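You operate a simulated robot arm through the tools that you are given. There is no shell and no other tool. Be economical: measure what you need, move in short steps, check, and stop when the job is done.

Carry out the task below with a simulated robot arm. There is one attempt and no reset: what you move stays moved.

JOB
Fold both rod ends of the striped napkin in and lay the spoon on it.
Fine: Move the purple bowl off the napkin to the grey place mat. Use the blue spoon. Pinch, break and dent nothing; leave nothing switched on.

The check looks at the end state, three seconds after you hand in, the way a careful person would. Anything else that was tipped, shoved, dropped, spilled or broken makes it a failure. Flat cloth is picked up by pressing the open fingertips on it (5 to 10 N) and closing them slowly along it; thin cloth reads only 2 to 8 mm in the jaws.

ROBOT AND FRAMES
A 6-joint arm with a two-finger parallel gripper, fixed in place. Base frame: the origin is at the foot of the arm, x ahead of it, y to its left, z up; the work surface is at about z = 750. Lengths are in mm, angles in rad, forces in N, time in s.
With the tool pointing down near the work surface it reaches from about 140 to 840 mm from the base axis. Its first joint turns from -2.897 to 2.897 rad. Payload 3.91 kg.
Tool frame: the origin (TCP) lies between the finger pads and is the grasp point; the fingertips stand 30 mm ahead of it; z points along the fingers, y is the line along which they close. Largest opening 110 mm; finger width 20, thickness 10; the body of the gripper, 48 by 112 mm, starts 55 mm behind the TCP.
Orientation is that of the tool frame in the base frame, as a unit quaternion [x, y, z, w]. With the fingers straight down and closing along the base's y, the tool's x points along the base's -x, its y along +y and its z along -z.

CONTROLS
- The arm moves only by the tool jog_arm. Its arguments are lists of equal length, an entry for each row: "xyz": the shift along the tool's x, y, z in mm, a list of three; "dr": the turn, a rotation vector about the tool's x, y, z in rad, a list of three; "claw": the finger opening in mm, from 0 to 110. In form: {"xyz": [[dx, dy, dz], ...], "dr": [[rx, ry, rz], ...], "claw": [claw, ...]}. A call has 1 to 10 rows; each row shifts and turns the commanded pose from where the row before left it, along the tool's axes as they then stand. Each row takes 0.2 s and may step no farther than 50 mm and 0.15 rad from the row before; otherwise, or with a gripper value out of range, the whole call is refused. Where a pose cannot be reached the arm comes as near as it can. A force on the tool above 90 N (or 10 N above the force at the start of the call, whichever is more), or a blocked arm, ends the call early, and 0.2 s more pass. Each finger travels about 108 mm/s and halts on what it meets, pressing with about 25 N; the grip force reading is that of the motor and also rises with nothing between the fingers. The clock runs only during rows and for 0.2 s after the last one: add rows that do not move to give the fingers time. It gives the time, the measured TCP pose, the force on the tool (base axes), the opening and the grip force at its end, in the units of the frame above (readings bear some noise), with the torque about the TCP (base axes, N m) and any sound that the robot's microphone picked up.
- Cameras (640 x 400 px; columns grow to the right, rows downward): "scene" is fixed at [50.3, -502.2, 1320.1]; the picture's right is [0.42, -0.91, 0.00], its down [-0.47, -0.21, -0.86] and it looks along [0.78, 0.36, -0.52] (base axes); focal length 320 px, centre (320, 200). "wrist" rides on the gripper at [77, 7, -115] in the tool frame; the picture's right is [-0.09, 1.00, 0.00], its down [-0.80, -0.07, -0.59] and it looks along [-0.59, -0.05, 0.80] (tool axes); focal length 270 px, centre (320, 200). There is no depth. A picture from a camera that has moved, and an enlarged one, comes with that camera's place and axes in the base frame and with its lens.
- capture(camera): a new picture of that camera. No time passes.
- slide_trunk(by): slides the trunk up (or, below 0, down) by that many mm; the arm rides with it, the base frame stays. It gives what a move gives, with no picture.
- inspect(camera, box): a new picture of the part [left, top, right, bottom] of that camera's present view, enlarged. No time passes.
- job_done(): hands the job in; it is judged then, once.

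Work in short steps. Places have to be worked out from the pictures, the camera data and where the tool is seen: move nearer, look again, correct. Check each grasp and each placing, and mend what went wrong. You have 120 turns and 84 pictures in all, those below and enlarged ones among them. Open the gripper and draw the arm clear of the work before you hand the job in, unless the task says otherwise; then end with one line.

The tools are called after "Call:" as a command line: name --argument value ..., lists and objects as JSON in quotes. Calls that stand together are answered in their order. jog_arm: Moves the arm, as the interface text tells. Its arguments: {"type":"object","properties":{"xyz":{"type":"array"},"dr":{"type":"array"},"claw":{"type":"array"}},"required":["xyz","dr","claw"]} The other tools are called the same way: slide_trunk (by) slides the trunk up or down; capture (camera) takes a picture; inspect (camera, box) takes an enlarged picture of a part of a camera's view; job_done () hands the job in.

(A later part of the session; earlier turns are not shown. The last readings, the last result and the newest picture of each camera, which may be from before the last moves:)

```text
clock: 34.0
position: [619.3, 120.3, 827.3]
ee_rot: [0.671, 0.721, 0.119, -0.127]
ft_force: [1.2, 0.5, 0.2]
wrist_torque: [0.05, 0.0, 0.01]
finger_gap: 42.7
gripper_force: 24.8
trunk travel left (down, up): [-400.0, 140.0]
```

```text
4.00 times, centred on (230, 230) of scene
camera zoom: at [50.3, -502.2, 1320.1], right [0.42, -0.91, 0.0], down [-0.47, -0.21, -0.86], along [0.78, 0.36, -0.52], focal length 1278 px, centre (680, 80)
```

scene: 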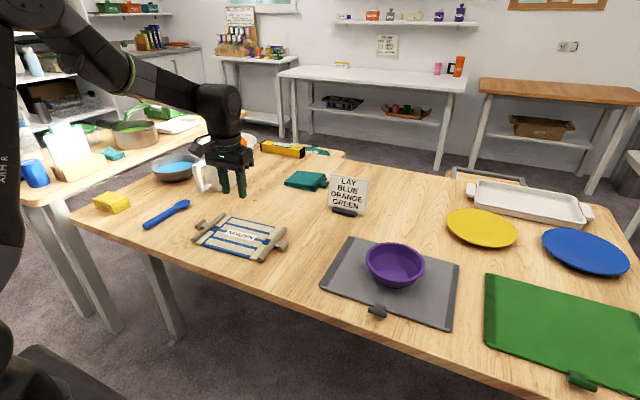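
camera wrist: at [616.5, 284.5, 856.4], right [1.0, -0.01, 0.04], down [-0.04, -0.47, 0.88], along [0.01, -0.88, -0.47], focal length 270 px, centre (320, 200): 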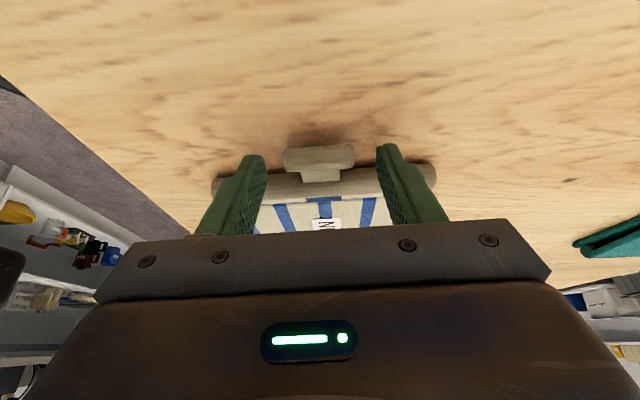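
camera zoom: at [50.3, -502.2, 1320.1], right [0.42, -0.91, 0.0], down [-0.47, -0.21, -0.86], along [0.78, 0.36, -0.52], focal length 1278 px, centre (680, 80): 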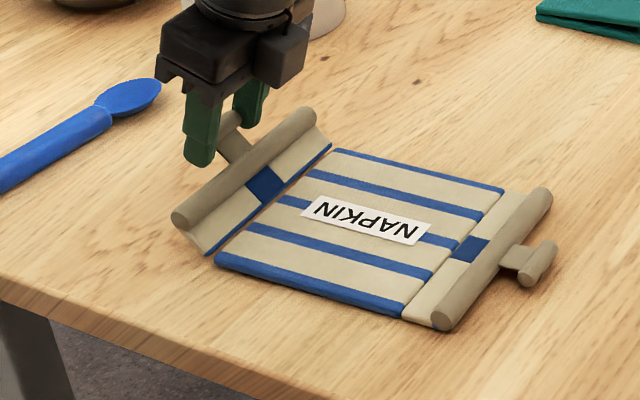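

Folding well with almost no force. Continue 0.5 rad.

Call:
jog_arm --xyz '[[-5.8, 0, -4.8], [-5.8, 0, -4.8], [-5.8, 0, -4.7], [-5.8, 0, -4.7], [-5.8, 0, -4.7], [0, 0, 0]]' --dr '[[0, 0.1, 0], [0, 0.1, 0], [0, 0.1, 0], [0, 0.1, 0], [0, 0.1, 0], [0, 0, 0]]' --claw '[34, 34, 34, 34, 34, 34]'

Call:
inspect --camera "scene" --box '[150, 160, 310, 260]'

```text
clock: 35.4
position: [621.8, 85.5, 832.6]
ee_rot: [0.62, 0.667, 0.282, -0.302]
ft_force: [0.7, 0.0, 10.5]
wrist_torque: [0.06, 0.0, 0.0]
finger_gap: 42.2
gripper_force: 25.4
trunk travel left (down, up): [-400.0, 140.0]
```

```text
4.00 times, centred on (230, 210) of scene
camera zoom: at [50.3, -502.2, 1320.1], right [0.42, -0.91, 0.0], down [-0.47, -0.21, -0.86], along [0.78, 0.36, -0.52], focal length 1278 px, centre (680, 160)
```

zoom: 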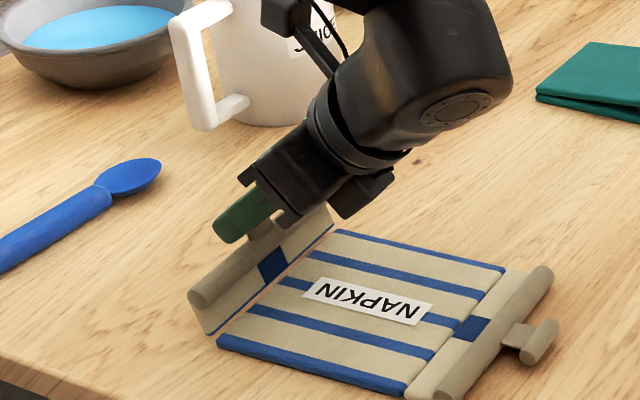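

Flap is at about 78°. I continue 0.3 rad more with a touch of lift to ease the downward press.

Call:
jog_arm --xyz '[[-4.8, 0, -5.6], [-5.3, 0, -5.2], [-5.6, 0, -4.8], [0, 0, 0]]' --dr '[[0, 0.1, 0], [0, 0.1, 0], [0, 0.1, 0], [0, 0, 0]]' --claw '[34, 34, 34, 34]'

Call:
inspect --camera "scene" --box '[150, 160, 310, 260]'

```text
clock: 36.4
position: [623.9, 63.6, 826.6]
ee_rot: [0.571, 0.614, 0.372, -0.398]
ft_force: [0.3, 3.7, 17.3]
wrist_torque: [0.7, 0.12, 0.03]
finger_gap: 42.6
gripper_force: 24.7
trunk travel left (down, up): [-400.0, 140.0]
```

```text
4.00 times, centred on (230, 210) of scene
camera zoom: at [50.3, -502.2, 1320.1], right [0.42, -0.91, 0.0], down [-0.47, -0.21, -0.86], along [0.78, 0.36, -0.52], focal length 1278 px, centre (680, 160)
```

zoom: 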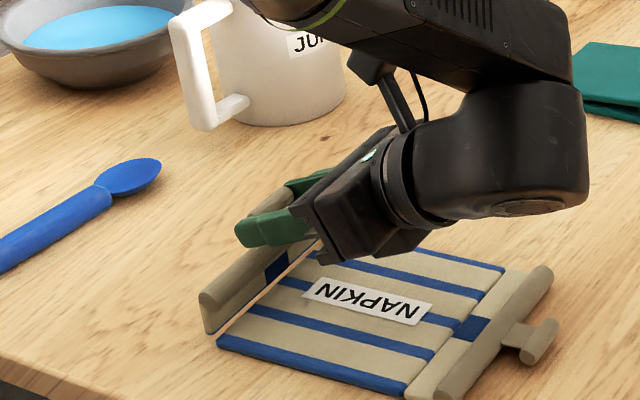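

Flap seems just past vertical. I ease the press and draw the T-bar inward without further tilt.

Call:
jog_arm --xyz '[[-1.0, 0, -8.3], [-4.0, 0, -7.1], [-4.5, 0, -6.8], [0, 0, 0]]' --dr '[[0, 0, 0], [0, 0, 0], [0, 0.05, 0], [0, 0, 0]]' --claw '[34, 34, 34, 34]'

Call:
inspect --camera "scene" --box '[150, 160, 310, 260]'

Call:
capture --camera "wrist"

```text
clock: 37.4
position: [626.7, 38.4, 824.3]
ee_rot: [0.563, 0.603, 0.385, -0.413]
ft_force: [-0.5, 0.3, 1.2]
wrist_torque: [-0.04, 0.13, 0.01]
finger_gap: 42.5
gripper_force: 24.6
trunk travel left (down, up): [-400.0, 140.0]
```

```text
4.00 times, centred on (230, 210) of scene
camera zoom: at [50.3, -502.2, 1320.1], right [0.42, -0.91, 0.0], down [-0.47, -0.21, -0.86], along [0.78, 0.36, -0.52], focal length 1278 px, centre (680, 160)
```

zoom: 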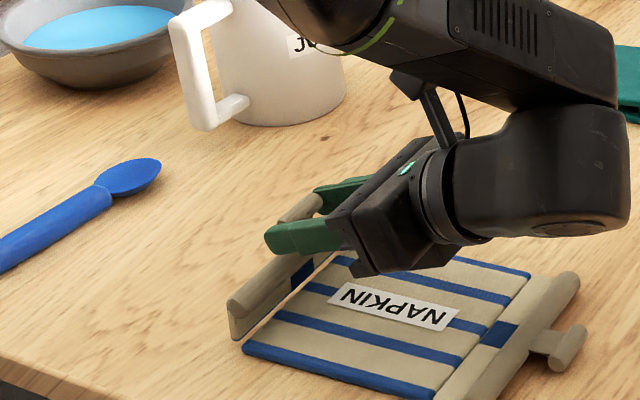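

```text
40 pictures are left
camera wrist: at [639.7, -39.2, 939.2], right [1.0, 0.04, -0.08], down [-0.01, -0.85, -0.53], along [-0.09, 0.53, -0.84], focal length 270 px, centre (320, 200)
```

wrist: 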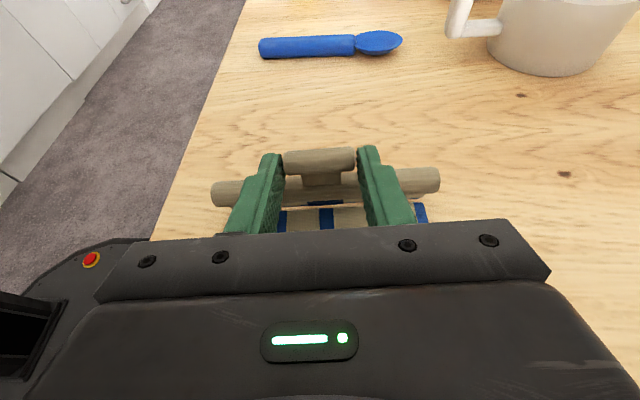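

The napkin slid inward ~20 mm with the translation, so rotating with the flap is what works. Clearance at the wrist still allows more tilt; I rotate 0.2 rad about the hinge.

Call:
jog_arm --xyz '[[-4.1, 0, -3.2], [-4.1, 0, -3.2], [-4.1, 0, -3.2], [0, 0, 0]]' --dr '[[0, 0.07, 0], [0, 0.07, 0], [0, 0.07, 0], [0, 0, 0]]' --claw '[34, 34, 34, 34]'

Call:
capture --camera "scene"

Call:
inspect --camera "scene" --box '[180, 190, 300, 265]'

```text
clock: 38.4
position: [626.9, 27.2, 817.6]
ee_rot: [0.519, 0.558, 0.441, -0.474]
ft_force: [-0.2, 0.5, 1.3]
wrist_torque: [0.02, 0.02, 0.01]
finger_gap: 42.4
gripper_force: 24.4
trunk travel left (down, up): [-400.0, 140.0]
```

```text
39 pictures are left
```

scene: 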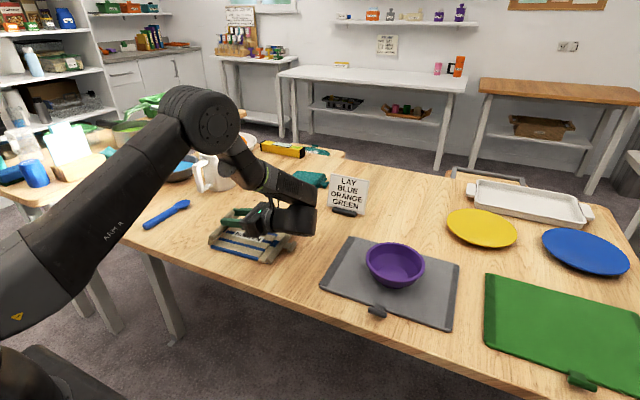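

```text
5.33 times, centred on (240, 228) of scene
camera zoom: at [50.3, -502.2, 1320.1], right [0.42, -0.91, 0.0], down [-0.47, -0.21, -0.86], along [0.78, 0.36, -0.52], focal length 1704 px, centre (747, 53)
```

zoom: 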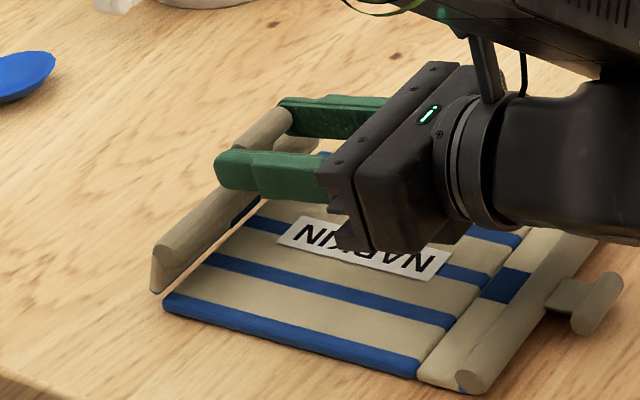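

Flap leans past vertical (~109°). I open the fingers gradually so it drops inward between them.

Call:
jog_arm --xyz '[[0, 0, 0], [0, 0, 0], [0, 0, 0], [0, 0, 0], [0, 0, 0], [0, 0, 0]]' --dr '[[0, 0, 0], [0, 0, 0], [0, 0, 0], [0, 0, 0], [0, 0, 0], [0, 0, 0]]' --claw '[43, 48, 54, 60, 70, 80]'

Call:
inspect --camera "scene" --box '[180, 190, 300, 265]'

```text
clock: 39.8
position: [627.2, 25.3, 817.7]
ee_rot: [0.518, 0.558, 0.441, -0.475]
ft_force: [-0.6, 1.1, 0.0]
wrist_torque: [-0.03, -0.03, 0.01]
finger_gap: 80.2
gripper_force: 0.1
trunk travel left (down, up): [-400.0, 140.0]
```

```text
5.33 times, centred on (240, 228) of scene
camera zoom: at [50.3, -502.2, 1320.1], right [0.42, -0.91, 0.0], down [-0.47, -0.21, -0.86], along [0.78, 0.36, -0.52], focal length 1704 px, centre (747, 53)
```

zoom: 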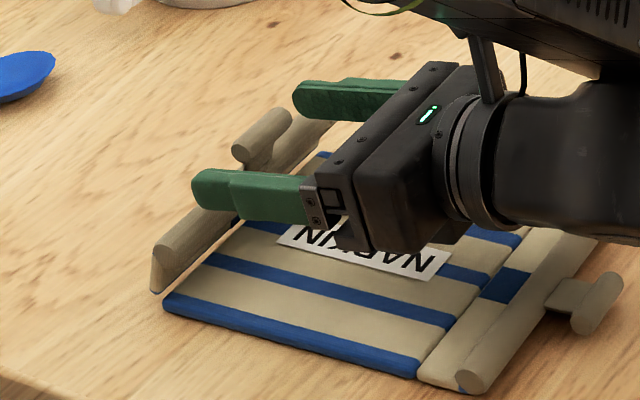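

The flap holds its position by hinge friction. I raise the tool straight up clear of it and return the tool to vertical.

Call:
jog_arm --xyz '[[29.6, 0, -4.6], [39.5, 0, -6.2], [39.5, 0, -6.2], [0, 0, 0], [0, 0, 0], [0, 0, 0], [0, 0, 0], [0, 0, 0], [0, 0, 0], [0, 0, 0]]' --dr '[[0, 0, 0], [0, 0, 0], [0, 0, 0], [0, -0.15, 0], [0, -0.15, 0], [0, -0.15, 0], [0, -0.15, 0], [0, -0.15, 0], [0, -0.15, 0], [0, -0.15, 0]]' --claw '[80, 80, 80, 70, 60, 50, 40, 30, 20, 0]'

Call:
jog_arm --xyz '[[30, 0, 0], [30, 0, 0], [30, 0, 0]]' --dr '[[0, -0.15, 0], [0, -0.15, 0], [0, -0.05, 0]]' --claw '[0, 0, 0]'

Call:
capture --camera "wrist"

Call:
inspect --camera "scene" --box '[170, 170, 330, 270]'

```text
clock: 42.0
position: [626.2, 26.6, 928.8]
ee_rot: [0.671, 0.72, 0.121, -0.13]
ft_force: [-0.3, -0.3, -0.4]
wrist_torque: [0.0, -0.01, 0.03]
finger_gap: 0.0
gripper_force: 25.0
trunk travel left (down, up): [-400.0, 140.0]
```

```text
clock: 42.8
position: [621.2, 113.5, 945.5]
ee_rot: [0.681, 0.732, 0.003, -0.003]
ft_force: [0.4, 0.4, -0.6]
wrist_torque: [-0.01, 0.04, 0.01]
finger_gap: 0.1
gripper_force: 25.1
trunk travel left (down, up): [-400.0, 140.0]
```

```text
36 pictures are left
camera wrist: at [622.9, 189.4, 1060.5], right [1.0, -0.02, 0.0], down [-0.01, -0.81, 0.59], along [-0.01, -0.59, -0.81], focal length 270 px, centre (320, 200)
```

wrist: 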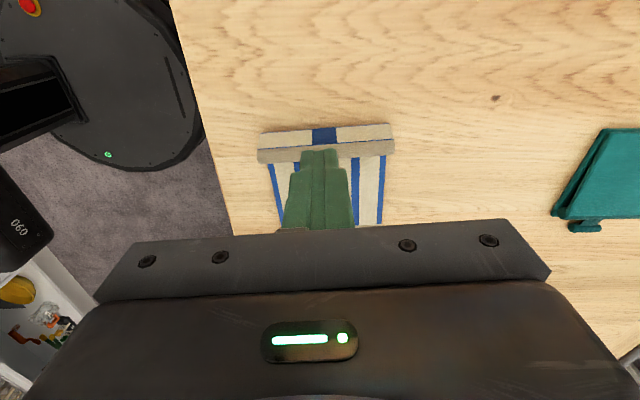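

```text
4.00 times, centred on (250, 220) of scene
camera zoom: at [50.3, -502.2, 1320.1], right [0.42, -0.91, 0.0], down [-0.47, -0.21, -0.86], along [0.78, 0.36, -0.52], focal length 1278 px, centre (600, 120)
```

zoom: 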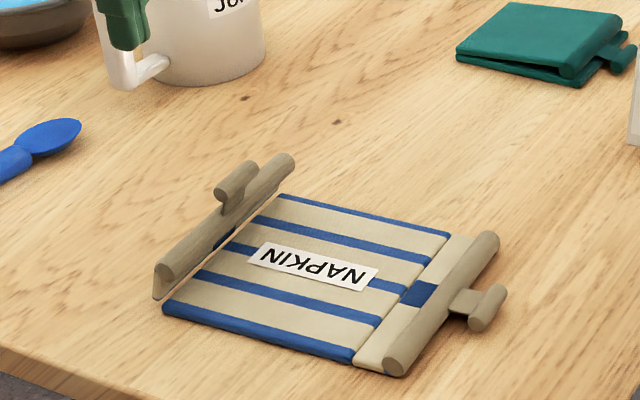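

The flap stands at about 109°. With closed fingertips I'll come down on its outer side and push it over in an arc.

Call:
jog_arm --xyz '[[-20, 4, 40], [-8.4, 0, 40], [0, 0, 27], [-10, 0, 0], [-10, 0, 0], [-10, 0, 0], [0, 0, 0]]' --dr '[[0, 0, 0], [0, 0, 0], [0, 0, 0], [0, 0, 0], [0, 0, 0], [0, 0, 0], [0, 0, 0]]' --claw '[0, 0, 0, 0, 0, 0, 0]'

Call:
inspect --camera "scene" --box '[170, 170, 330, 270]'

```text
clock: 44.4
position: [629.0, 57.6, 839.2]
ee_rot: [0.682, 0.732, 0.004, -0.005]
ft_force: [-0.9, 0.8, -0.5]
wrist_torque: [0.0, 0.01, -0.05]
finger_gap: 0.0
gripper_force: 25.1
trunk travel left (down, up): [-400.0, 140.0]
```

```text
4.00 times, centred on (250, 220) of scene
camera zoom: at [50.3, -502.2, 1320.1], right [0.42, -0.91, 0.0], down [-0.47, -0.21, -0.86], along [0.78, 0.36, -0.52], focal length 1278 px, centre (600, 120)
```

zoom: 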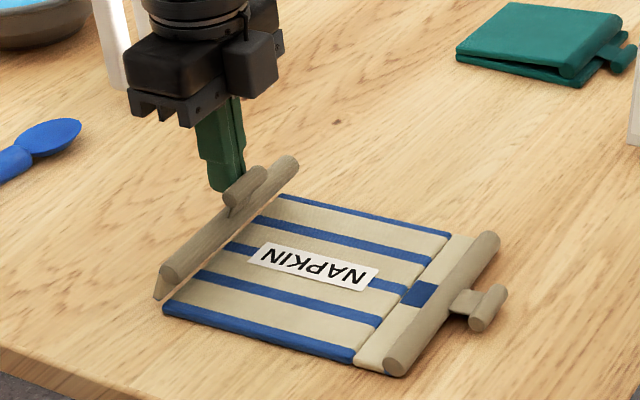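

The flap is tipping over without sliding the napkin. Continue along the arc.

Call:
jog_arm --xyz '[[-10, 0, 2], [-9, 0, 5], [-8, 0, 7], [-6, 0, 8], [0, 0, 0]]' --dr '[[0, 0, 0], [0, 0, 0], [0, 0, 0], [0, 0, 0], [0, 0, 0]]' --claw '[0, 0, 0, 0, 0]'

Call:
inspect --camera "scene" --box '[170, 170, 330, 270]'

```text
clock: 45.6
position: [632.0, 23.4, 817.0]
ee_rot: [0.681, 0.732, 0.004, -0.004]
ft_force: [0.5, -0.1, -1.5]
wrist_torque: [-0.02, 0.0, -0.03]
finger_gap: 0.0
gripper_force: 25.7
trunk travel left (down, up): [-400.0, 140.0]
```

```text
4.00 times, centred on (250, 220) of scene
camera zoom: at [50.3, -502.2, 1320.1], right [0.42, -0.91, 0.0], down [-0.47, -0.21, -0.86], along [0.78, 0.36, -0.52], focal length 1278 px, centre (600, 120)
```

zoom: 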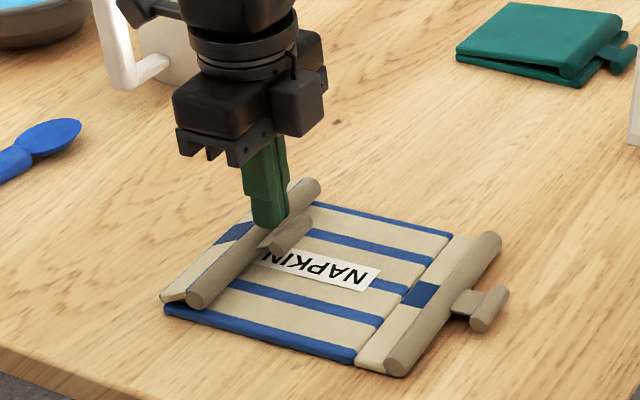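

Nearly flat. I press gently down on the T-bar to seat it.

Call:
jog_arm --xyz '[[-6, 0, 5], [-3, 0, 5], [0, 0, 3], [0, 0, 0]]' --dr '[[0, 0, 0], [0, 0, 0], [0, 0, 0], [0, 0, 0]]' --claw '[0, 0, 0, 0]'

Call:
inspect --camera "scene" --box '[170, 170, 330, 270]'

```text
clock: 46.6
position: [632.8, 15.3, 802.3]
ee_rot: [0.681, 0.732, 0.003, -0.003]
ft_force: [-1.0, -0.2, 0.2]
wrist_torque: [0.02, 0.01, 0.01]
finger_gap: 0.0
gripper_force: 25.1
trunk travel left (down, up): [-400.0, 140.0]
```

```text
4.00 times, centred on (250, 220) of scene
camera zoom: at [50.3, -502.2, 1320.1], right [0.42, -0.91, 0.0], down [-0.47, -0.21, -0.86], along [0.78, 0.36, -0.52], focal length 1278 px, centre (600, 120)
```

zoom: 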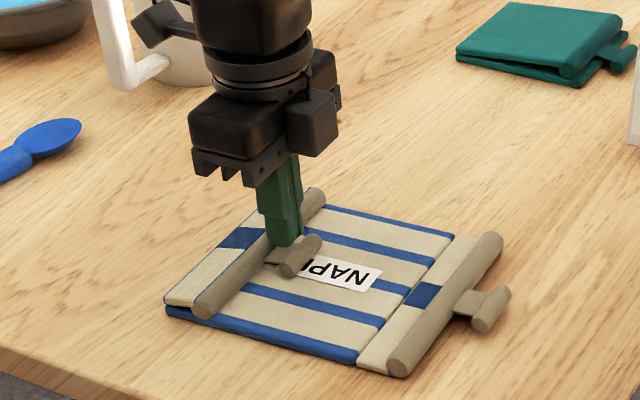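

+y flap is folded flat. I rise, and turn the gripper by half a turn for the mirror-image fold on the other side.

Call:
jog_arm --xyz '[[0, 0, -40], [0, 0, -45], [0, 0, -45], [0, 0, 0], [0, 0, 0], [0, 0, 0], [0, 0, 0], [0, 0, 0], [0, 0, 0], [0, 0, 0]]' --dr '[[0, 0, 0], [0, 0, 0], [0, 0, 0], [0, 0, -0.15], [0, 0, -0.15], [0, 0, -0.15], [0, 0, -0.15], [0, 0, -0.15], [0, 0, -0.15], [0, 0, -0.15]]' --claw '[0, 0, 0, 10, 20, 30, 40, 50, 60, 70]'

Call:
jog_arm --xyz '[[0, 0, 0], [0, 0, 0], [0, 0, 0], [0, 0, 0], [0, 0, 0], [0, 0, 0], [0, 0, 0], [0, 0, 0], [0, 0, 0], [0, 0, 0]]' --dr '[[0, 0, -0.15], [0, 0, -0.15], [0, 0, -0.15], [0, 0, -0.15], [0, 0, -0.15], [0, 0, -0.15], [0, 0, -0.15], [0, 0, -0.15], [0, 0, -0.15], [0, 0, -0.15]]' --claw '[70, 70, 70, 70, 70, 70, 70, 70, 70, 70]'

Call:
jog_arm --xyz '[[0, 0, 0], [0, 0, 0], [0, 0, 0], [0, 0, 0], [45, 0, 0], [45, 0, 0], [40, 0, 0], [0, 0, 0]]' --dr '[[0, 0, -0.15], [0, 0, -0.15], [0, 0, -0.15], [0, 0, -0.14], [0, 0, 0], [0, 0, 0], [0, 0, 0], [0, 0, 0]]' --claw '[70, 70, 70, 70, 70, 70, 70, 70]'

Call:
capture --camera "wrist"

Call:
inspect --camera "scene" --box '[170, 170, 330, 270]'

```text
clock: 48.8
position: [631.6, 14.5, 932.2]
ee_rot: [0.221, 0.975, 0.005, -0.001]
ft_force: [-0.1, 0.6, -0.5]
wrist_torque: [0.0, -0.01, -0.05]
finger_gap: 69.9
gripper_force: 0.0
trunk travel left (down, up): [-400.0, 140.0]
```

```text
clock: 51.0
position: [631.0, 13.8, 932.9]
ee_rot: [-0.502, 0.865, 0.005, 0.001]
ft_force: [0.2, 0.1, -0.5]
wrist_torque: [0.01, 0.01, -0.02]
finger_gap: 69.7
gripper_force: 0.0
trunk travel left (down, up): [-400.0, 140.0]
```

```text
clock: 52.8
position: [641.1, -116.0, 932.4]
ee_rot: [0.732, -0.682, -0.004, -0.003]
ft_force: [-0.1, 0.2, -0.2]
wrist_torque: [0.02, -0.02, -0.02]
finger_gap: 69.8
gripper_force: 0.2
trunk travel left (down, up): [-400.0, 140.0]
```

```text
31 pictures are left
camera wrist: at [640.9, -195.0, 1046.1], right [-1.0, 0.02, 0.0], down [0.02, 0.8, 0.6], along [0.01, 0.6, -0.8], focal length 270 px, centre (320, 200)
```

wrist: 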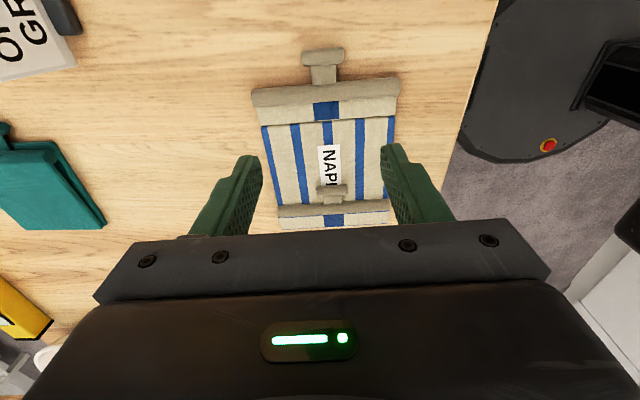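

```text
4.00 times, centred on (250, 220) of scene
camera zoom: at [50.3, -502.2, 1320.1], right [0.42, -0.91, 0.0], down [-0.47, -0.21, -0.86], along [0.78, 0.36, -0.52], focal length 1278 px, centre (600, 120)
```

zoom: 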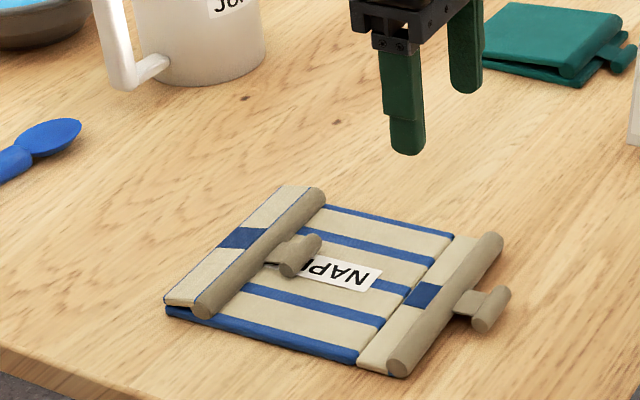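

Other T-bar is at ≈ (638, -150), hinge at y ≈ -85. I tilt outward 0.45 rad and approach to about 15 mm short of the grasp.

Call:
jog_arm --xyz '[[0, 0, 0], [0, 0, 0], [0, 0, 0], [34.6, 2.2, 33.6], [34.6, 2.2, 33.6], [34.5, 2.2, 33.7], [0, 0, 0]]' --dr '[[0, -0.15, 0], [0, -0.15, 0], [0, -0.15, 0], [0, 0, 0], [0, 0, 0], [0, 0, 0], [0, 0, 0]]' --claw '[70, 70, 70, 65, 65, 65, 65]'

Call:
capture --camera "wrist"

Call:
inspect --camera "scene" --box '[210, 190, 330, 265]'

```text
clock: 54.4
position: [635.3, -164.5, 792.6]
ee_rot: [0.712, -0.665, -0.166, -0.155]
ft_force: [0.2, 0.1, -0.2]
wrist_torque: [-0.01, 0.05, -0.01]
finger_gap: 65.0
gripper_force: 0.1
trunk travel left (down, up): [-400.0, 140.0]
```

```text
29 pictures are left
camera wrist: at [638.7, -284.2, 861.9], right [-1.0, 0.01, 0.04], down [0.04, 0.46, 0.89], along [-0.01, 0.89, -0.46], focal length 270 px, centre (320, 200)
```

wrist: 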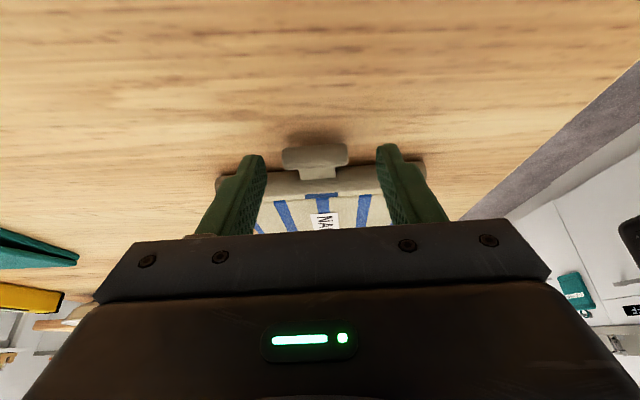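

```text
5.33 times, centred on (270, 228) of scene
camera zoom: at [50.3, -502.2, 1320.1], right [0.42, -0.91, 0.0], down [-0.47, -0.21, -0.86], along [0.78, 0.36, -0.52], focal length 1704 px, centre (587, 53)
```

zoom: 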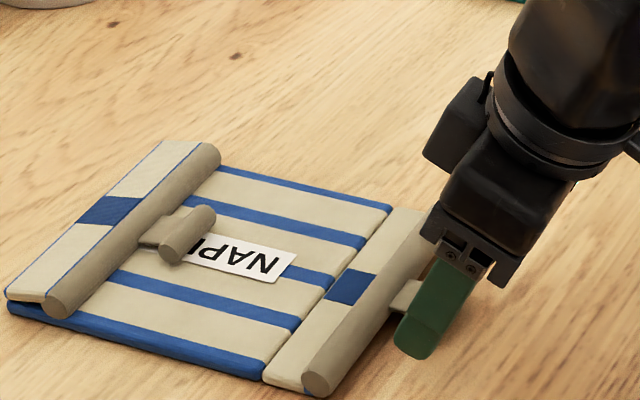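

T-bar is at ≈ (639, -146). Small correction, advance, and close.

Call:
jog_arm --xyz '[[-4.5, -3.5, 4], [0, 0, 8], [0, 0, 0], [0, 0, 0], [0, 0, 0], [0, 0, 0], [0, 0, 0], [0, 0, 0]]' --dr '[[0, 0, 0], [0, 0, 0], [0, 0, 0], [0, 0, 0], [0, 0, 0], [0, 0, 0], [0, 0, 0], [0, 0, 0]]' --claw '[65, 65, 65, 58, 50, 44, 38, 34]'

Call:
inspect --camera "wrist" --box '[200, 100, 440, 250]'

```text
clock: 56.2
position: [639.6, -153.4, 785.2]
ee_rot: [0.711, -0.665, -0.167, -0.156]
ft_force: [0.2, -0.3, 0.2]
wrist_torque: [-0.02, 0.0, 0.03]
finger_gap: 42.6
gripper_force: 25.0
trunk travel left (down, up): [-400.0, 140.0]
```

```text
2.67 times, centred on (320, 175) of wrist
camera zoom: at [642.4, -274.0, 854.4], right [-1.0, 0.01, 0.04], down [0.04, 0.46, 0.89], along [-0.01, 0.89, -0.46], focal length 721 px, centre (320, 267)
```

zoom: 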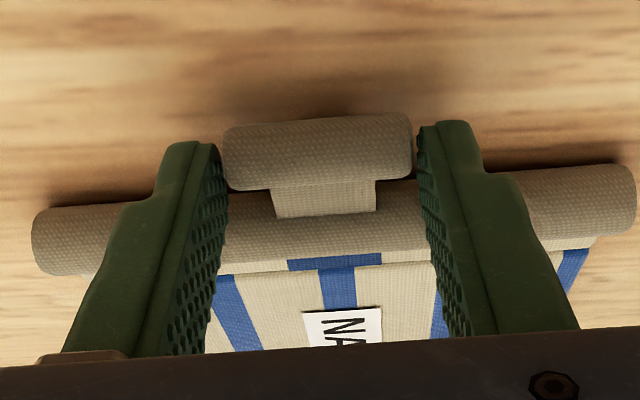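

Gripped. Rotate about the hinge, 0.6 rad first.

Call:
jog_arm --xyz '[[-5.8, 0, -5.3], [-5.8, 0, -5.3], [-5.8, 0, -5.2], [-5.9, 0, -5.0], [-5.9, 0, -4.9], [-5.9, 0, -4.9], [0, 0, 0]]' --dr '[[0, 0.1, 0], [0, 0.1, 0], [0, 0.1, 0], [0, 0.1, 0], [0, 0.1, 0], [0, 0.1, 0], [0, 0, 0]]' --claw '[34, 34, 34, 34, 34, 34, 34]'

Call:
inspect --camera "scene" --box '[190, 170, 350, 270]'

```text
clock: 57.8
position: [638.1, -126.4, 823.7]
ee_rot: [0.729, -0.681, 0.052, 0.048]
ft_force: [-0.1, 0.2, 0.5]
wrist_torque: [-0.04, -0.07, -0.03]
finger_gap: 42.4
gripper_force: 24.6
trunk travel left (down, up): [-400.0, 140.0]
```

```text
4.00 times, centred on (270, 220) of scene
camera zoom: at [50.3, -502.2, 1320.1], right [0.42, -0.91, 0.0], down [-0.47, -0.21, -0.86], along [0.78, 0.36, -0.52], focal length 1278 px, centre (520, 120)
```

zoom: 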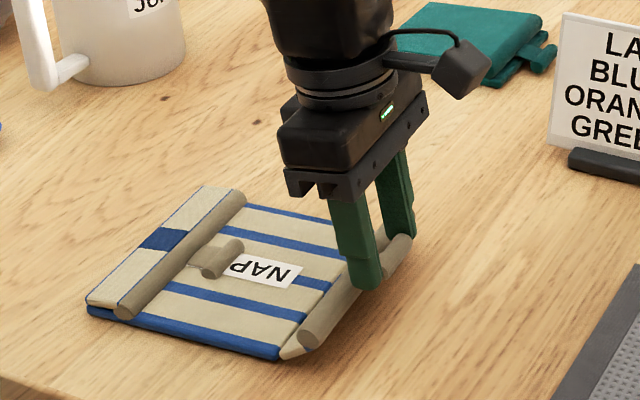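

Folding with no load. Continue 0.7 rad.

Call:
jog_arm --xyz '[[-5.9, 0, -4.9], [-5.9, 0, -4.9], [-5.9, 0, -4.9], [-5.9, 0, -4.9], [-5.7, 0, -5.0], [-5.7, 0, -5.0], [-5.7, 0, -5.0], [0, 0, 0]]' --dr '[[0, 0.1, 0], [0, 0.1, 0], [0, 0.1, 0], [0, 0.1, 0], [0, 0.1, 0], [0, 0.1, 0], [0, 0.1, 0], [0, 0, 0]]' --claw '[34, 34, 34, 34, 34, 34, 34, 34]'

Call:
inspect --camera "scene" --box '[190, 170, 350, 270]'

```text
clock: 59.6
position: [635.9, -75.9, 837.6]
ee_rot: [0.667, -0.623, 0.298, 0.279]
ft_force: [-0.2, 0.6, 0.4]
wrist_torque: [-0.02, -0.02, -0.03]
finger_gap: 42.4
gripper_force: 24.8
trunk travel left (down, up): [-400.0, 140.0]
```

```text
4.00 times, centred on (270, 220) of scene
camera zoom: at [50.3, -502.2, 1320.1], right [0.42, -0.91, 0.0], down [-0.47, -0.21, -0.86], along [0.78, 0.36, -0.52], focal length 1278 px, centre (520, 120)
```

zoom: 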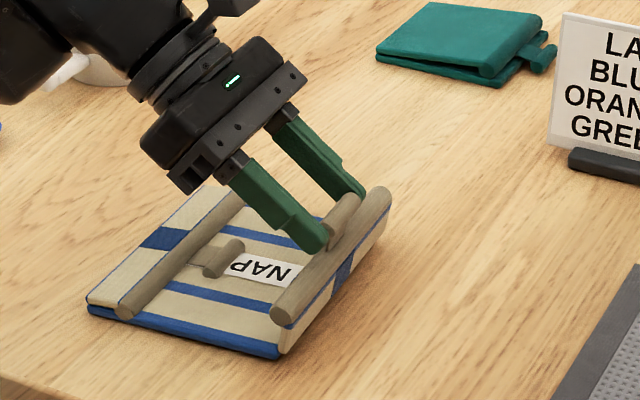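

Flap about 78°. I add 0.3 rad more while keeping the wrist clear of the mug.

Call:
jog_arm --xyz '[[-5.7, 0, -5.0], [-5.7, 0, -5.0], [-5.7, 0, -5.0], [0, 0, 0]]' --dr '[[0, 0.1, 0], [0, 0.1, 0], [0, 0.1, 0], [0, 0, 0]]' --claw '[34, 34, 34, 34]'

Call:
capture --camera "scene"

```text
clock: 60.6
position: [634.1, -55.0, 831.1]
ee_rot: [0.615, -0.574, 0.395, 0.368]
ft_force: [0.6, 0.2, -0.5]
wrist_torque: [0.0, -0.04, 0.04]
finger_gap: 42.6
gripper_force: 24.6
trunk travel left (down, up): [-400.0, 140.0]
```

```text
24 pictures are left
```

scene: 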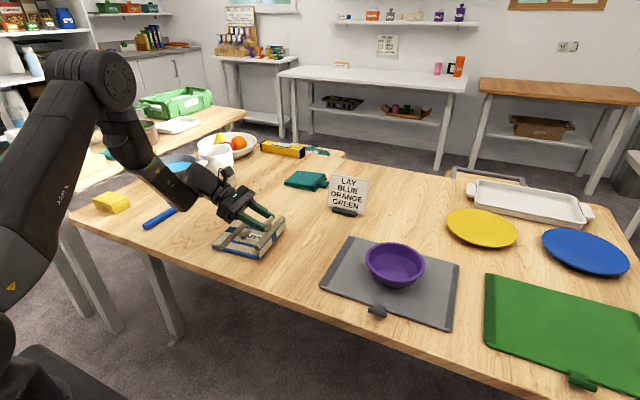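

All clear. 0.12 rad more to be past vertical, then open.

Call:
jog_arm --xyz '[[-3.5, 0, -3.0], [-3.5, 0, -3.0], [0, 0, 0], [0, 0, 0], [0, 0, 0], [0, 0, 0], [0, 0, 0], [0, 0, 0]]' --dr '[[0, 0.06, 0], [0, 0.06, 0], [0, 0, 0], [0, 0, 0], [0, 0, 0], [0, 0, 0], [0, 0, 0], [0, 0, 0]]' --claw '[34, 34, 34, 43, 48, 56, 66, 80]'

Call:
inspect --camera "scene" --box '[190, 170, 350, 270]'

```text
clock: 62.4
position: [632.2, -44.5, 828.0]
ee_rot: [0.591, -0.551, 0.431, 0.402]
ft_force: [0.4, 1.3, 0.4]
wrist_torque: [-0.04, 0.0, -0.03]
finger_gap: 79.8
gripper_force: 0.0
trunk travel left (down, up): [-400.0, 140.0]
```

```text
4.00 times, centred on (270, 220) of scene
camera zoom: at [50.3, -502.2, 1320.1], right [0.42, -0.91, 0.0], down [-0.47, -0.21, -0.86], along [0.78, 0.36, -0.52], focal length 1278 px, centre (520, 120)
```

zoom: 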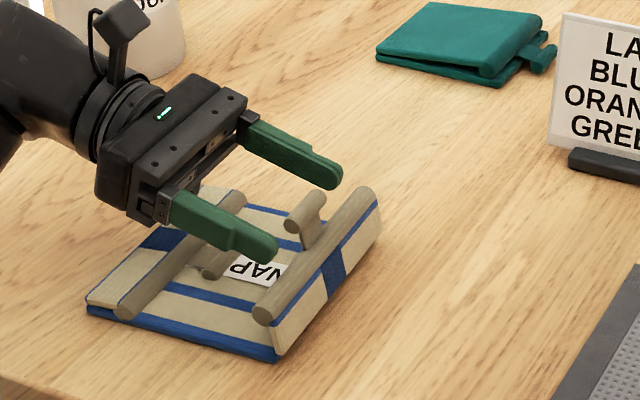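

Flap stands past vertical. Raise straight up, untilt with the fingers closing, then go to the outer side.

Call:
jog_arm --xyz '[[34.9, 0, -11.2], [34.9, 0, -11.2], [34.9, 0, -11.2], [0, 0, 0], [0, 0, 0], [0, 0, 0], [0, 0, 0], [0, 0, 0], [0, 0, 0], [0, 0, 0]]' --dr '[[0, 0, 0], [0, 0, 0], [0, 0, 0], [0, -0.15, 0], [0, -0.15, 0], [0, -0.15, 0], [0, -0.15, 0], [0, -0.15, 0], [0, -0.15, 0], [0, -0.15, 0]]' --claw '[80, 80, 80, 70, 60, 50, 40, 30, 20, 0]'

Call:
jog_arm --xyz '[[30, 0, 0], [25, 0, 0], [0, 0, 35], [0, 0, 0]]' --dr '[[0, -0.15, 0], [0, -0.06, 0], [0, 0, 0], [0, 0, 0]]' --claw '[0, 0, 0, 0]'

Call:
capture --camera "wrist"

```text
clock: 64.6
position: [633.4, -44.4, 939.5]
ee_rot: [0.727, -0.679, 0.076, 0.07]
ft_force: [0.2, -0.9, 0.3]
wrist_torque: [0.01, -0.01, 0.0]
finger_gap: 0.0
gripper_force: 25.1
trunk travel left (down, up): [-400.0, 140.0]
```

```text
clock: 65.6
position: [639.1, -100.1, 909.5]
ee_rot: [0.731, -0.683, 0.001, 0.0]
ft_force: [0.2, -0.3, 0.1]
wrist_torque: [-0.02, 0.0, 0.0]
finger_gap: 0.0
gripper_force: 25.4
trunk travel left (down, up): [-400.0, 140.0]
```

```text
22 pictures are left
camera wrist: at [638.4, -176.4, 1025.2], right [-1.0, 0.02, 0.0], down [0.02, 0.8, 0.59], along [0.01, 0.59, -0.8], focal length 270 px, centre (320, 200)
```

wrist: 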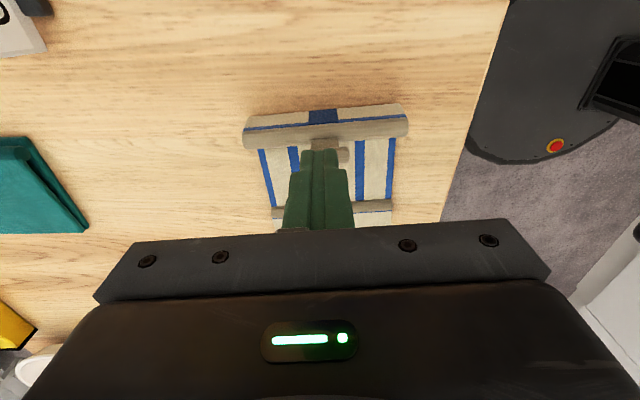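

T-bar top is at (633, -73, 818). I descend on the outer side and repeat the same push-over arc as on the first flap.

Call:
jog_arm --xyz '[[0, 2, 40], [0, 0, 28], [-10, 0, 0], [-10, 0, 0], [-10, 0, 0], [-10, 0, 2], [-9, 0, 5], [-8, 0, 7], [-6, 0, 8], [0, 0, 0]]' --dr '[[0, 0, 0], [0, 0, 0], [0, 0, 0], [0, 0, 0], [0, 0, 0], [0, 0, 0], [0, 0, 0], [0, 0, 0], [0, 0, 0], [0, 0, 0]]' --claw '[0, 0, 0, 0, 0, 0, 0, 0, 0, 0]'

Call:
inspect --camera "scene" --box '[190, 170, 350, 270]'

```text
clock: 67.8
position: [631.2, -35.5, 820.6]
ee_rot: [0.731, -0.682, 0.0, 0.0]
ft_force: [0.0, 0.4, 0.5]
wrist_torque: [-0.03, -0.02, 0.0]
finger_gap: 0.0
gripper_force: 24.4
trunk travel left (down, up): [-400.0, 140.0]
```

```text
4.00 times, centred on (270, 220) of scene
camera zoom: at [50.3, -502.2, 1320.1], right [0.42, -0.91, 0.0], down [-0.47, -0.21, -0.86], along [0.78, 0.36, -0.52], focal length 1278 px, centre (520, 120)
```

zoom: 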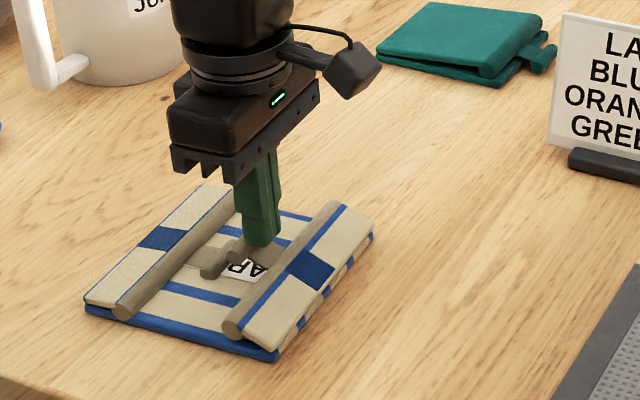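

Nearly down; finish the gentle press.

Call:
jog_arm --xyz '[[-5, 0, 6], [-2, 0, 6], [0, 0, 4], [0, 0, 0]]' --dr '[[0, 0, 0], [0, 0, 0], [0, 0, 0], [0, 0, 0]]' --claw '[0, 0, 0, 0]'

Call:
inspect --camera "scene" --box '[190, 170, 350, 270]'

```text
clock: 68.8
position: [630.1, -30.2, 804.6]
ee_rot: [0.731, -0.682, 0.0, 0.0]
ft_force: [0.0, -0.1, 0.7]
wrist_torque: [0.0, -0.02, 0.0]
finger_gap: 0.0
gripper_force: 25.3
trunk travel left (down, up): [-400.0, 140.0]
```

```text
4.00 times, centred on (270, 220) of scene
camera zoom: at [50.3, -502.2, 1320.1], right [0.42, -0.91, 0.0], down [-0.47, -0.21, -0.86], along [0.78, 0.36, -0.52], focal length 1278 px, centre (520, 120)
```

zoom: 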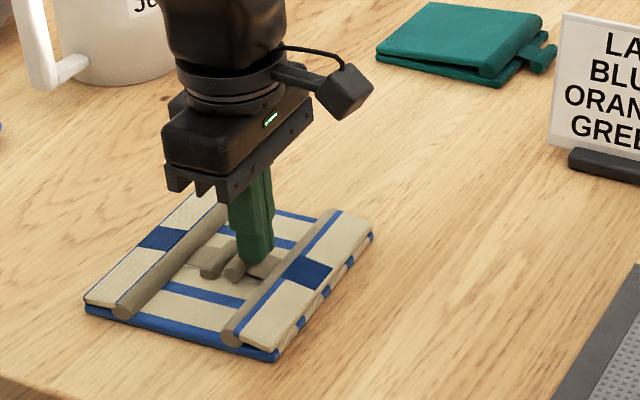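

Both ends are folded. Next the spoon, lying along x at y ≈ 303 (x 540–700). I rise, turn the gripper to close along y, and move to look at it.

Call:
jog_arm --xyz '[[0, 0, -40], [0, 0, -45], [0, 0, -45], [0, 0, 0], [0, 0, 0], [0, 0, 0], [0, 0, 0], [0, 0, 0], [0, 0, 0], [0, 0, 0]]' --dr '[[0, 0, 0], [0, 0, 0], [0, 0, 0], [0, 0, 0.15], [0, 0, 0.15], [0, 0, 0.15], [0, 0, 0.15], [0, 0, 0.15], [0, 0, 0.15], [0, 0, 0.15]]' --claw '[0, 0, 0, 10, 20, 30, 40, 50, 50, 50]'

Call:
jog_arm --xyz '[[0, 0, 0], [0, 0, 0], [0, 0, 0], [0, 0, 0], [0, 45, 0], [0, 45, 0], [0, 45, 0], [0, 45, 0], [0, 45, 0], [0, 45, 0]]' --dr '[[0, 0, 0.15], [0, 0, 0.15], [0, 0, 0.15], [0, 0, 0.14], [0, 0, 0], [0, 0, 0], [0, 0, 0], [0, 0, 0], [0, 0, 0], [0, 0, 0]]' --claw '[50, 50, 50, 50, 50, 50, 50, 50, 50, 50]'

Call:
jog_arm --xyz '[[10, 30, 20], [10, 30, 20], [0, 0, 0]]' --dr '[[0, 0, 0], [0, 0, 0], [0, 0, 0]]' --claw '[50, 50, 50]'

Call:
capture --camera "wrist"

Call:
inspect --camera "scene" --box '[120, 150, 320, 275]'

```text
clock: 71.0
position: [631.1, -29.7, 935.0]
ee_rot: [-0.289, 0.957, 0.0, 0.0]
ft_force: [-0.1, 0.1, 0.2]
wrist_torque: [-0.03, -0.02, 0.0]
finger_gap: 50.1
gripper_force: 0.1
trunk travel left (down, up): [-400.0, 140.0]
```

```text
clock: 73.2
position: [628.0, 239.8, 934.6]
ee_rot: [0.0, 1.0, 0.0, -0.001]
ft_force: [-0.9, 0.1, -0.4]
wrist_torque: [0.01, 0.02, 0.01]
finger_gap: 49.9
gripper_force: 0.1
trunk travel left (down, up): [-400.0, 140.0]
```

```text
clock: 74.0
position: [608.3, 300.4, 894.1]
ee_rot: [0.0, 1.0, 0.0, 0.0]
ft_force: [-0.3, 0.2, -0.9]
wrist_torque: [0.0, -0.03, -0.01]
finger_gap: 50.2
gripper_force: 0.1
trunk travel left (down, up): [-400.0, 140.0]
```

```text
19 pictures are left
camera wrist: at [532.8, 307.2, 1009.4], right [0.09, 1.0, 0.0], down [0.8, -0.07, 0.59], along [0.59, -0.05, -0.8], focal length 270 px, centre (320, 200)
```

wrist: 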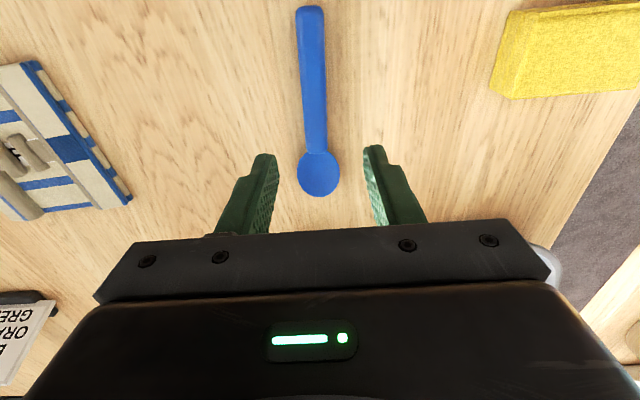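

```text
3.20 times, centred on (220, 212) of scene
camera zoom: at [50.3, -502.2, 1320.1], right [0.42, -0.91, 0.0], down [-0.47, -0.21, -0.86], along [0.78, 0.36, -0.52], focal length 1022 px, centre (640, 160)
```

zoom: 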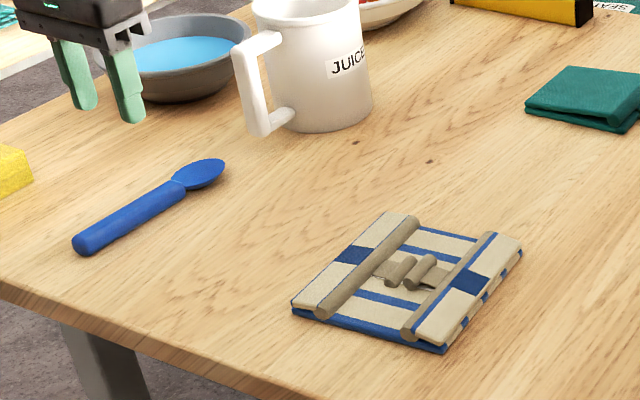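

The folded napkin looks right. Spoon axis runs from (537, 300) to (716, 292); I centre on the handle near (618, 295.5), align and descend.

Call:
jog_arm --xyz '[[-9.7, -4.9, 30], [0, 0, 40], [0, 0, 30], [0, 0, 11], [0, 0, 0]]' --dr '[[0, 0, 0.05], [0, 0, 0], [0, 0, 0], [0, 0, 0], [0, 0, 0]]' --claw '[50, 50, 50, 50, 50]'

Call:
capture --camera "wrist"

```text
clock: 75.2
position: [619.5, 296.5, 783.6]
ee_rot: [0.026, 1.0, 0.0, 0.0]
ft_force: [-0.1, -0.8, 0.7]
wrist_torque: [0.04, 0.0, -0.05]
finger_gap: 50.3
gripper_force: 0.1
trunk travel left (down, up): [-400.0, 140.0]
```

```text
17 pictures are left
camera wrist: at [543.9, 306.2, 898.9], right [0.14, 0.99, 0.0], down [0.8, -0.11, 0.59], along [0.59, -0.08, -0.8], focal length 270 px, centre (320, 200)
```

wrist: 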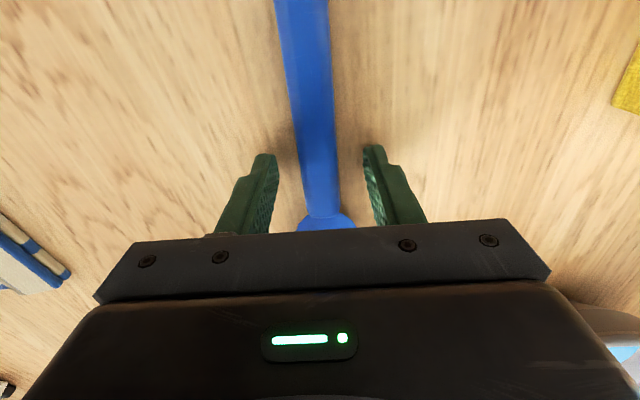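

Handle is centred between the fingers. Close slowly and lift.

Call:
jog_arm --xyz '[[0, 0, 0], [0, 0, 0], [0, 0, 0], [0, 0, 0], [0, 0, 0], [0, 0, -15], [0, 0, -30], [0, 0, -45], [0, 0, 0]]' --dr '[[0, 0, 0], [0, 0, 0], [0, 0, 0], [0, 0, 0], [0, 0, 0], [0, 0, 0], [0, 0, 0], [0, 0, 0], [0, 0, 0]]' --claw '[40, 30, 22, 15, 10, 10, 10, 10, 10]'

Call:
inspect --camera "scene" --box '[90, 120, 290, 245]'

```text
clock: 77.2
position: [619.6, 293.9, 873.3]
ee_rot: [0.025, 1.0, 0.0, 0.0]
ft_force: [0.3, 0.8, -0.3]
wrist_torque: [0.02, 0.0, 0.0]
finger_gap: 20.8
gripper_force: 25.3
trunk travel left (down, up): [-400.0, 140.0]
```

```text
3.20 times, centred on (190, 182) of scene
camera zoom: at [50.3, -502.2, 1320.1], right [0.42, -0.91, 0.0], down [-0.47, -0.21, -0.86], along [0.78, 0.36, -0.52], focal length 1022 px, centre (736, 256)
```

zoom: 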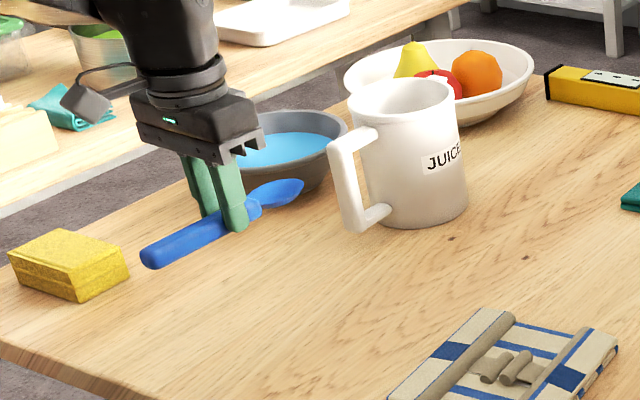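

Spoon is held level (20.8 mm grip). I back away from the mug, raise, and carry it toward the napkin.

Call:
jog_arm --xyz '[[35, 0, -15], [20, 0, -20], [0, -45, 0], [0, -45, 0], [0, -45, 0], [0, -45, 0], [0, -45, 0], [-20, -40, 0], [-15, -30, 0], [-10, 0, 0]]' --dr '[[0, 0, 0], [0, 0, 0], [0, 0, 0], [0, 0, 0], [0, 0, 0], [0, 0, 0], [0, 0, 0], [0, 0, 0], [0, 0, 0], [0, 0, 0]]' --claw '[10, 10, 10, 10, 10, 10, 10, 10, 10, 10]'

Call:
jog_arm --xyz '[[0, 0, 0], [0, 0, 0], [0, 0, 0], [0, 0, 0], [0, 0, 0], [0, 0, 0], [0, 0, 0], [0, 0, 0], [0, 0, 0], [0, 0, 0]]' --dr '[[0, 0, 0.145], [0, 0, 0.145], [0, 0, 0.145], [0, 0, 0.145], [0, 0, 0.145], [0, 0, 0.145], [0, 0, 0.145], [0, 0, 0.145], [0, 0, 0.145], [0, 0, 0.145]]' --claw '[10, 10, 10, 10, 10, 10, 10, 10, 10, 10]'

Call:
capture --camera "wrist"

Call:
inspect --camera "scene" --box '[150, 130, 350, 255]'

```text
clock: 79.4
position: [595.9, 0.1, 907.7]
ee_rot: [0.024, 1.0, 0.0, 0.0]
ft_force: [-0.3, 0.7, 0.0]
wrist_torque: [-0.01, 0.0, -0.01]
finger_gap: 20.7
gripper_force: 24.5
trunk travel left (down, up): [-400.0, 140.0]
```

```text
clock: 81.6
position: [593.3, 0.6, 909.2]
ee_rot: [0.683, 0.731, 0.0, 0.001]
ft_force: [-0.2, -0.3, 0.1]
wrist_torque: [-0.04, 0.0, 0.01]
finger_gap: 21.0
gripper_force: 24.9
trunk travel left (down, up): [-400.0, 140.0]
```

```text
15 pictures are left
camera wrist: at [597.2, 78.3, 1023.7], right [1.0, -0.02, 0.0], down [-0.02, -0.8, 0.59], along [-0.01, -0.59, -0.8], focal length 270 px, centre (320, 200)
```

wrist: 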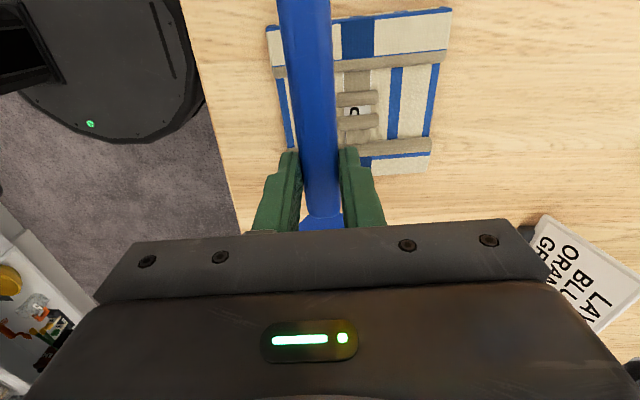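

```text
3.20 times, centred on (250, 192) of scene
camera zoom: at [50.3, -502.2, 1320.1], right [0.42, -0.91, 0.0], down [-0.47, -0.21, -0.86], along [0.78, 0.36, -0.52], focal length 1022 px, centre (544, 224)
```

zoom: 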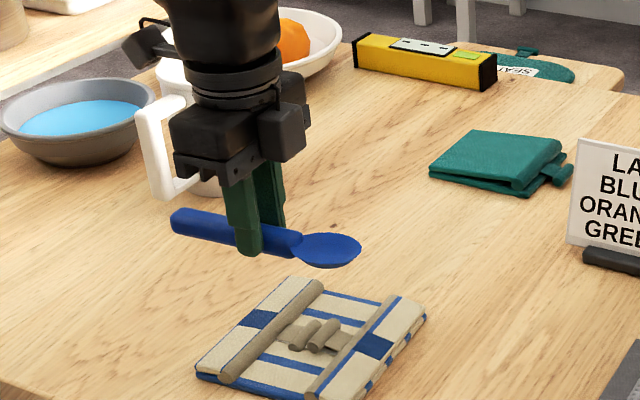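

Napkin centre is (634, -6), rods at y ≈ 36 and -47. I shift 41 mm in x and lower to just above the rods.

Call:
jog_arm --xyz '[[-2.5, 41, 0], [0, 0, 45], [0, 0, 40], [0, 0, 5], [0, 0, 0]]' --dr '[[0, 0, 0], [0, 0, 0], [0, 0, 0], [0, 0, 0], [0, 0, 0]]' --claw '[10, 10, 10, 10, 10]'

Call:
inspect --camera "scene" --box '[190, 190, 310, 265]'

```text
clock: 82.8
position: [634.0, 0.5, 818.1]
ee_rot: [0.683, 0.731, 0.0, -0.001]
ft_force: [0.3, -0.1, -1.1]
wrist_torque: [0.01, 0.0, 0.02]
finger_gap: 20.9
gripper_force: 25.0
trunk travel left (down, up): [-400.0, 140.0]
```

```text
5.33 times, centred on (250, 228) of scene
camera zoom: at [50.3, -502.2, 1320.1], right [0.42, -0.91, 0.0], down [-0.47, -0.21, -0.86], along [0.78, 0.36, -0.52], focal length 1704 px, centre (693, 53)
```

zoom: 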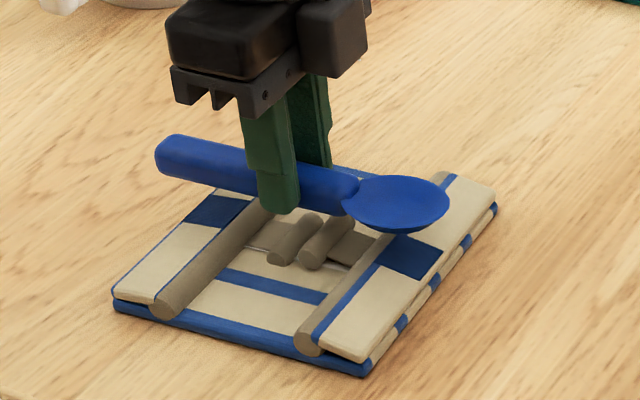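

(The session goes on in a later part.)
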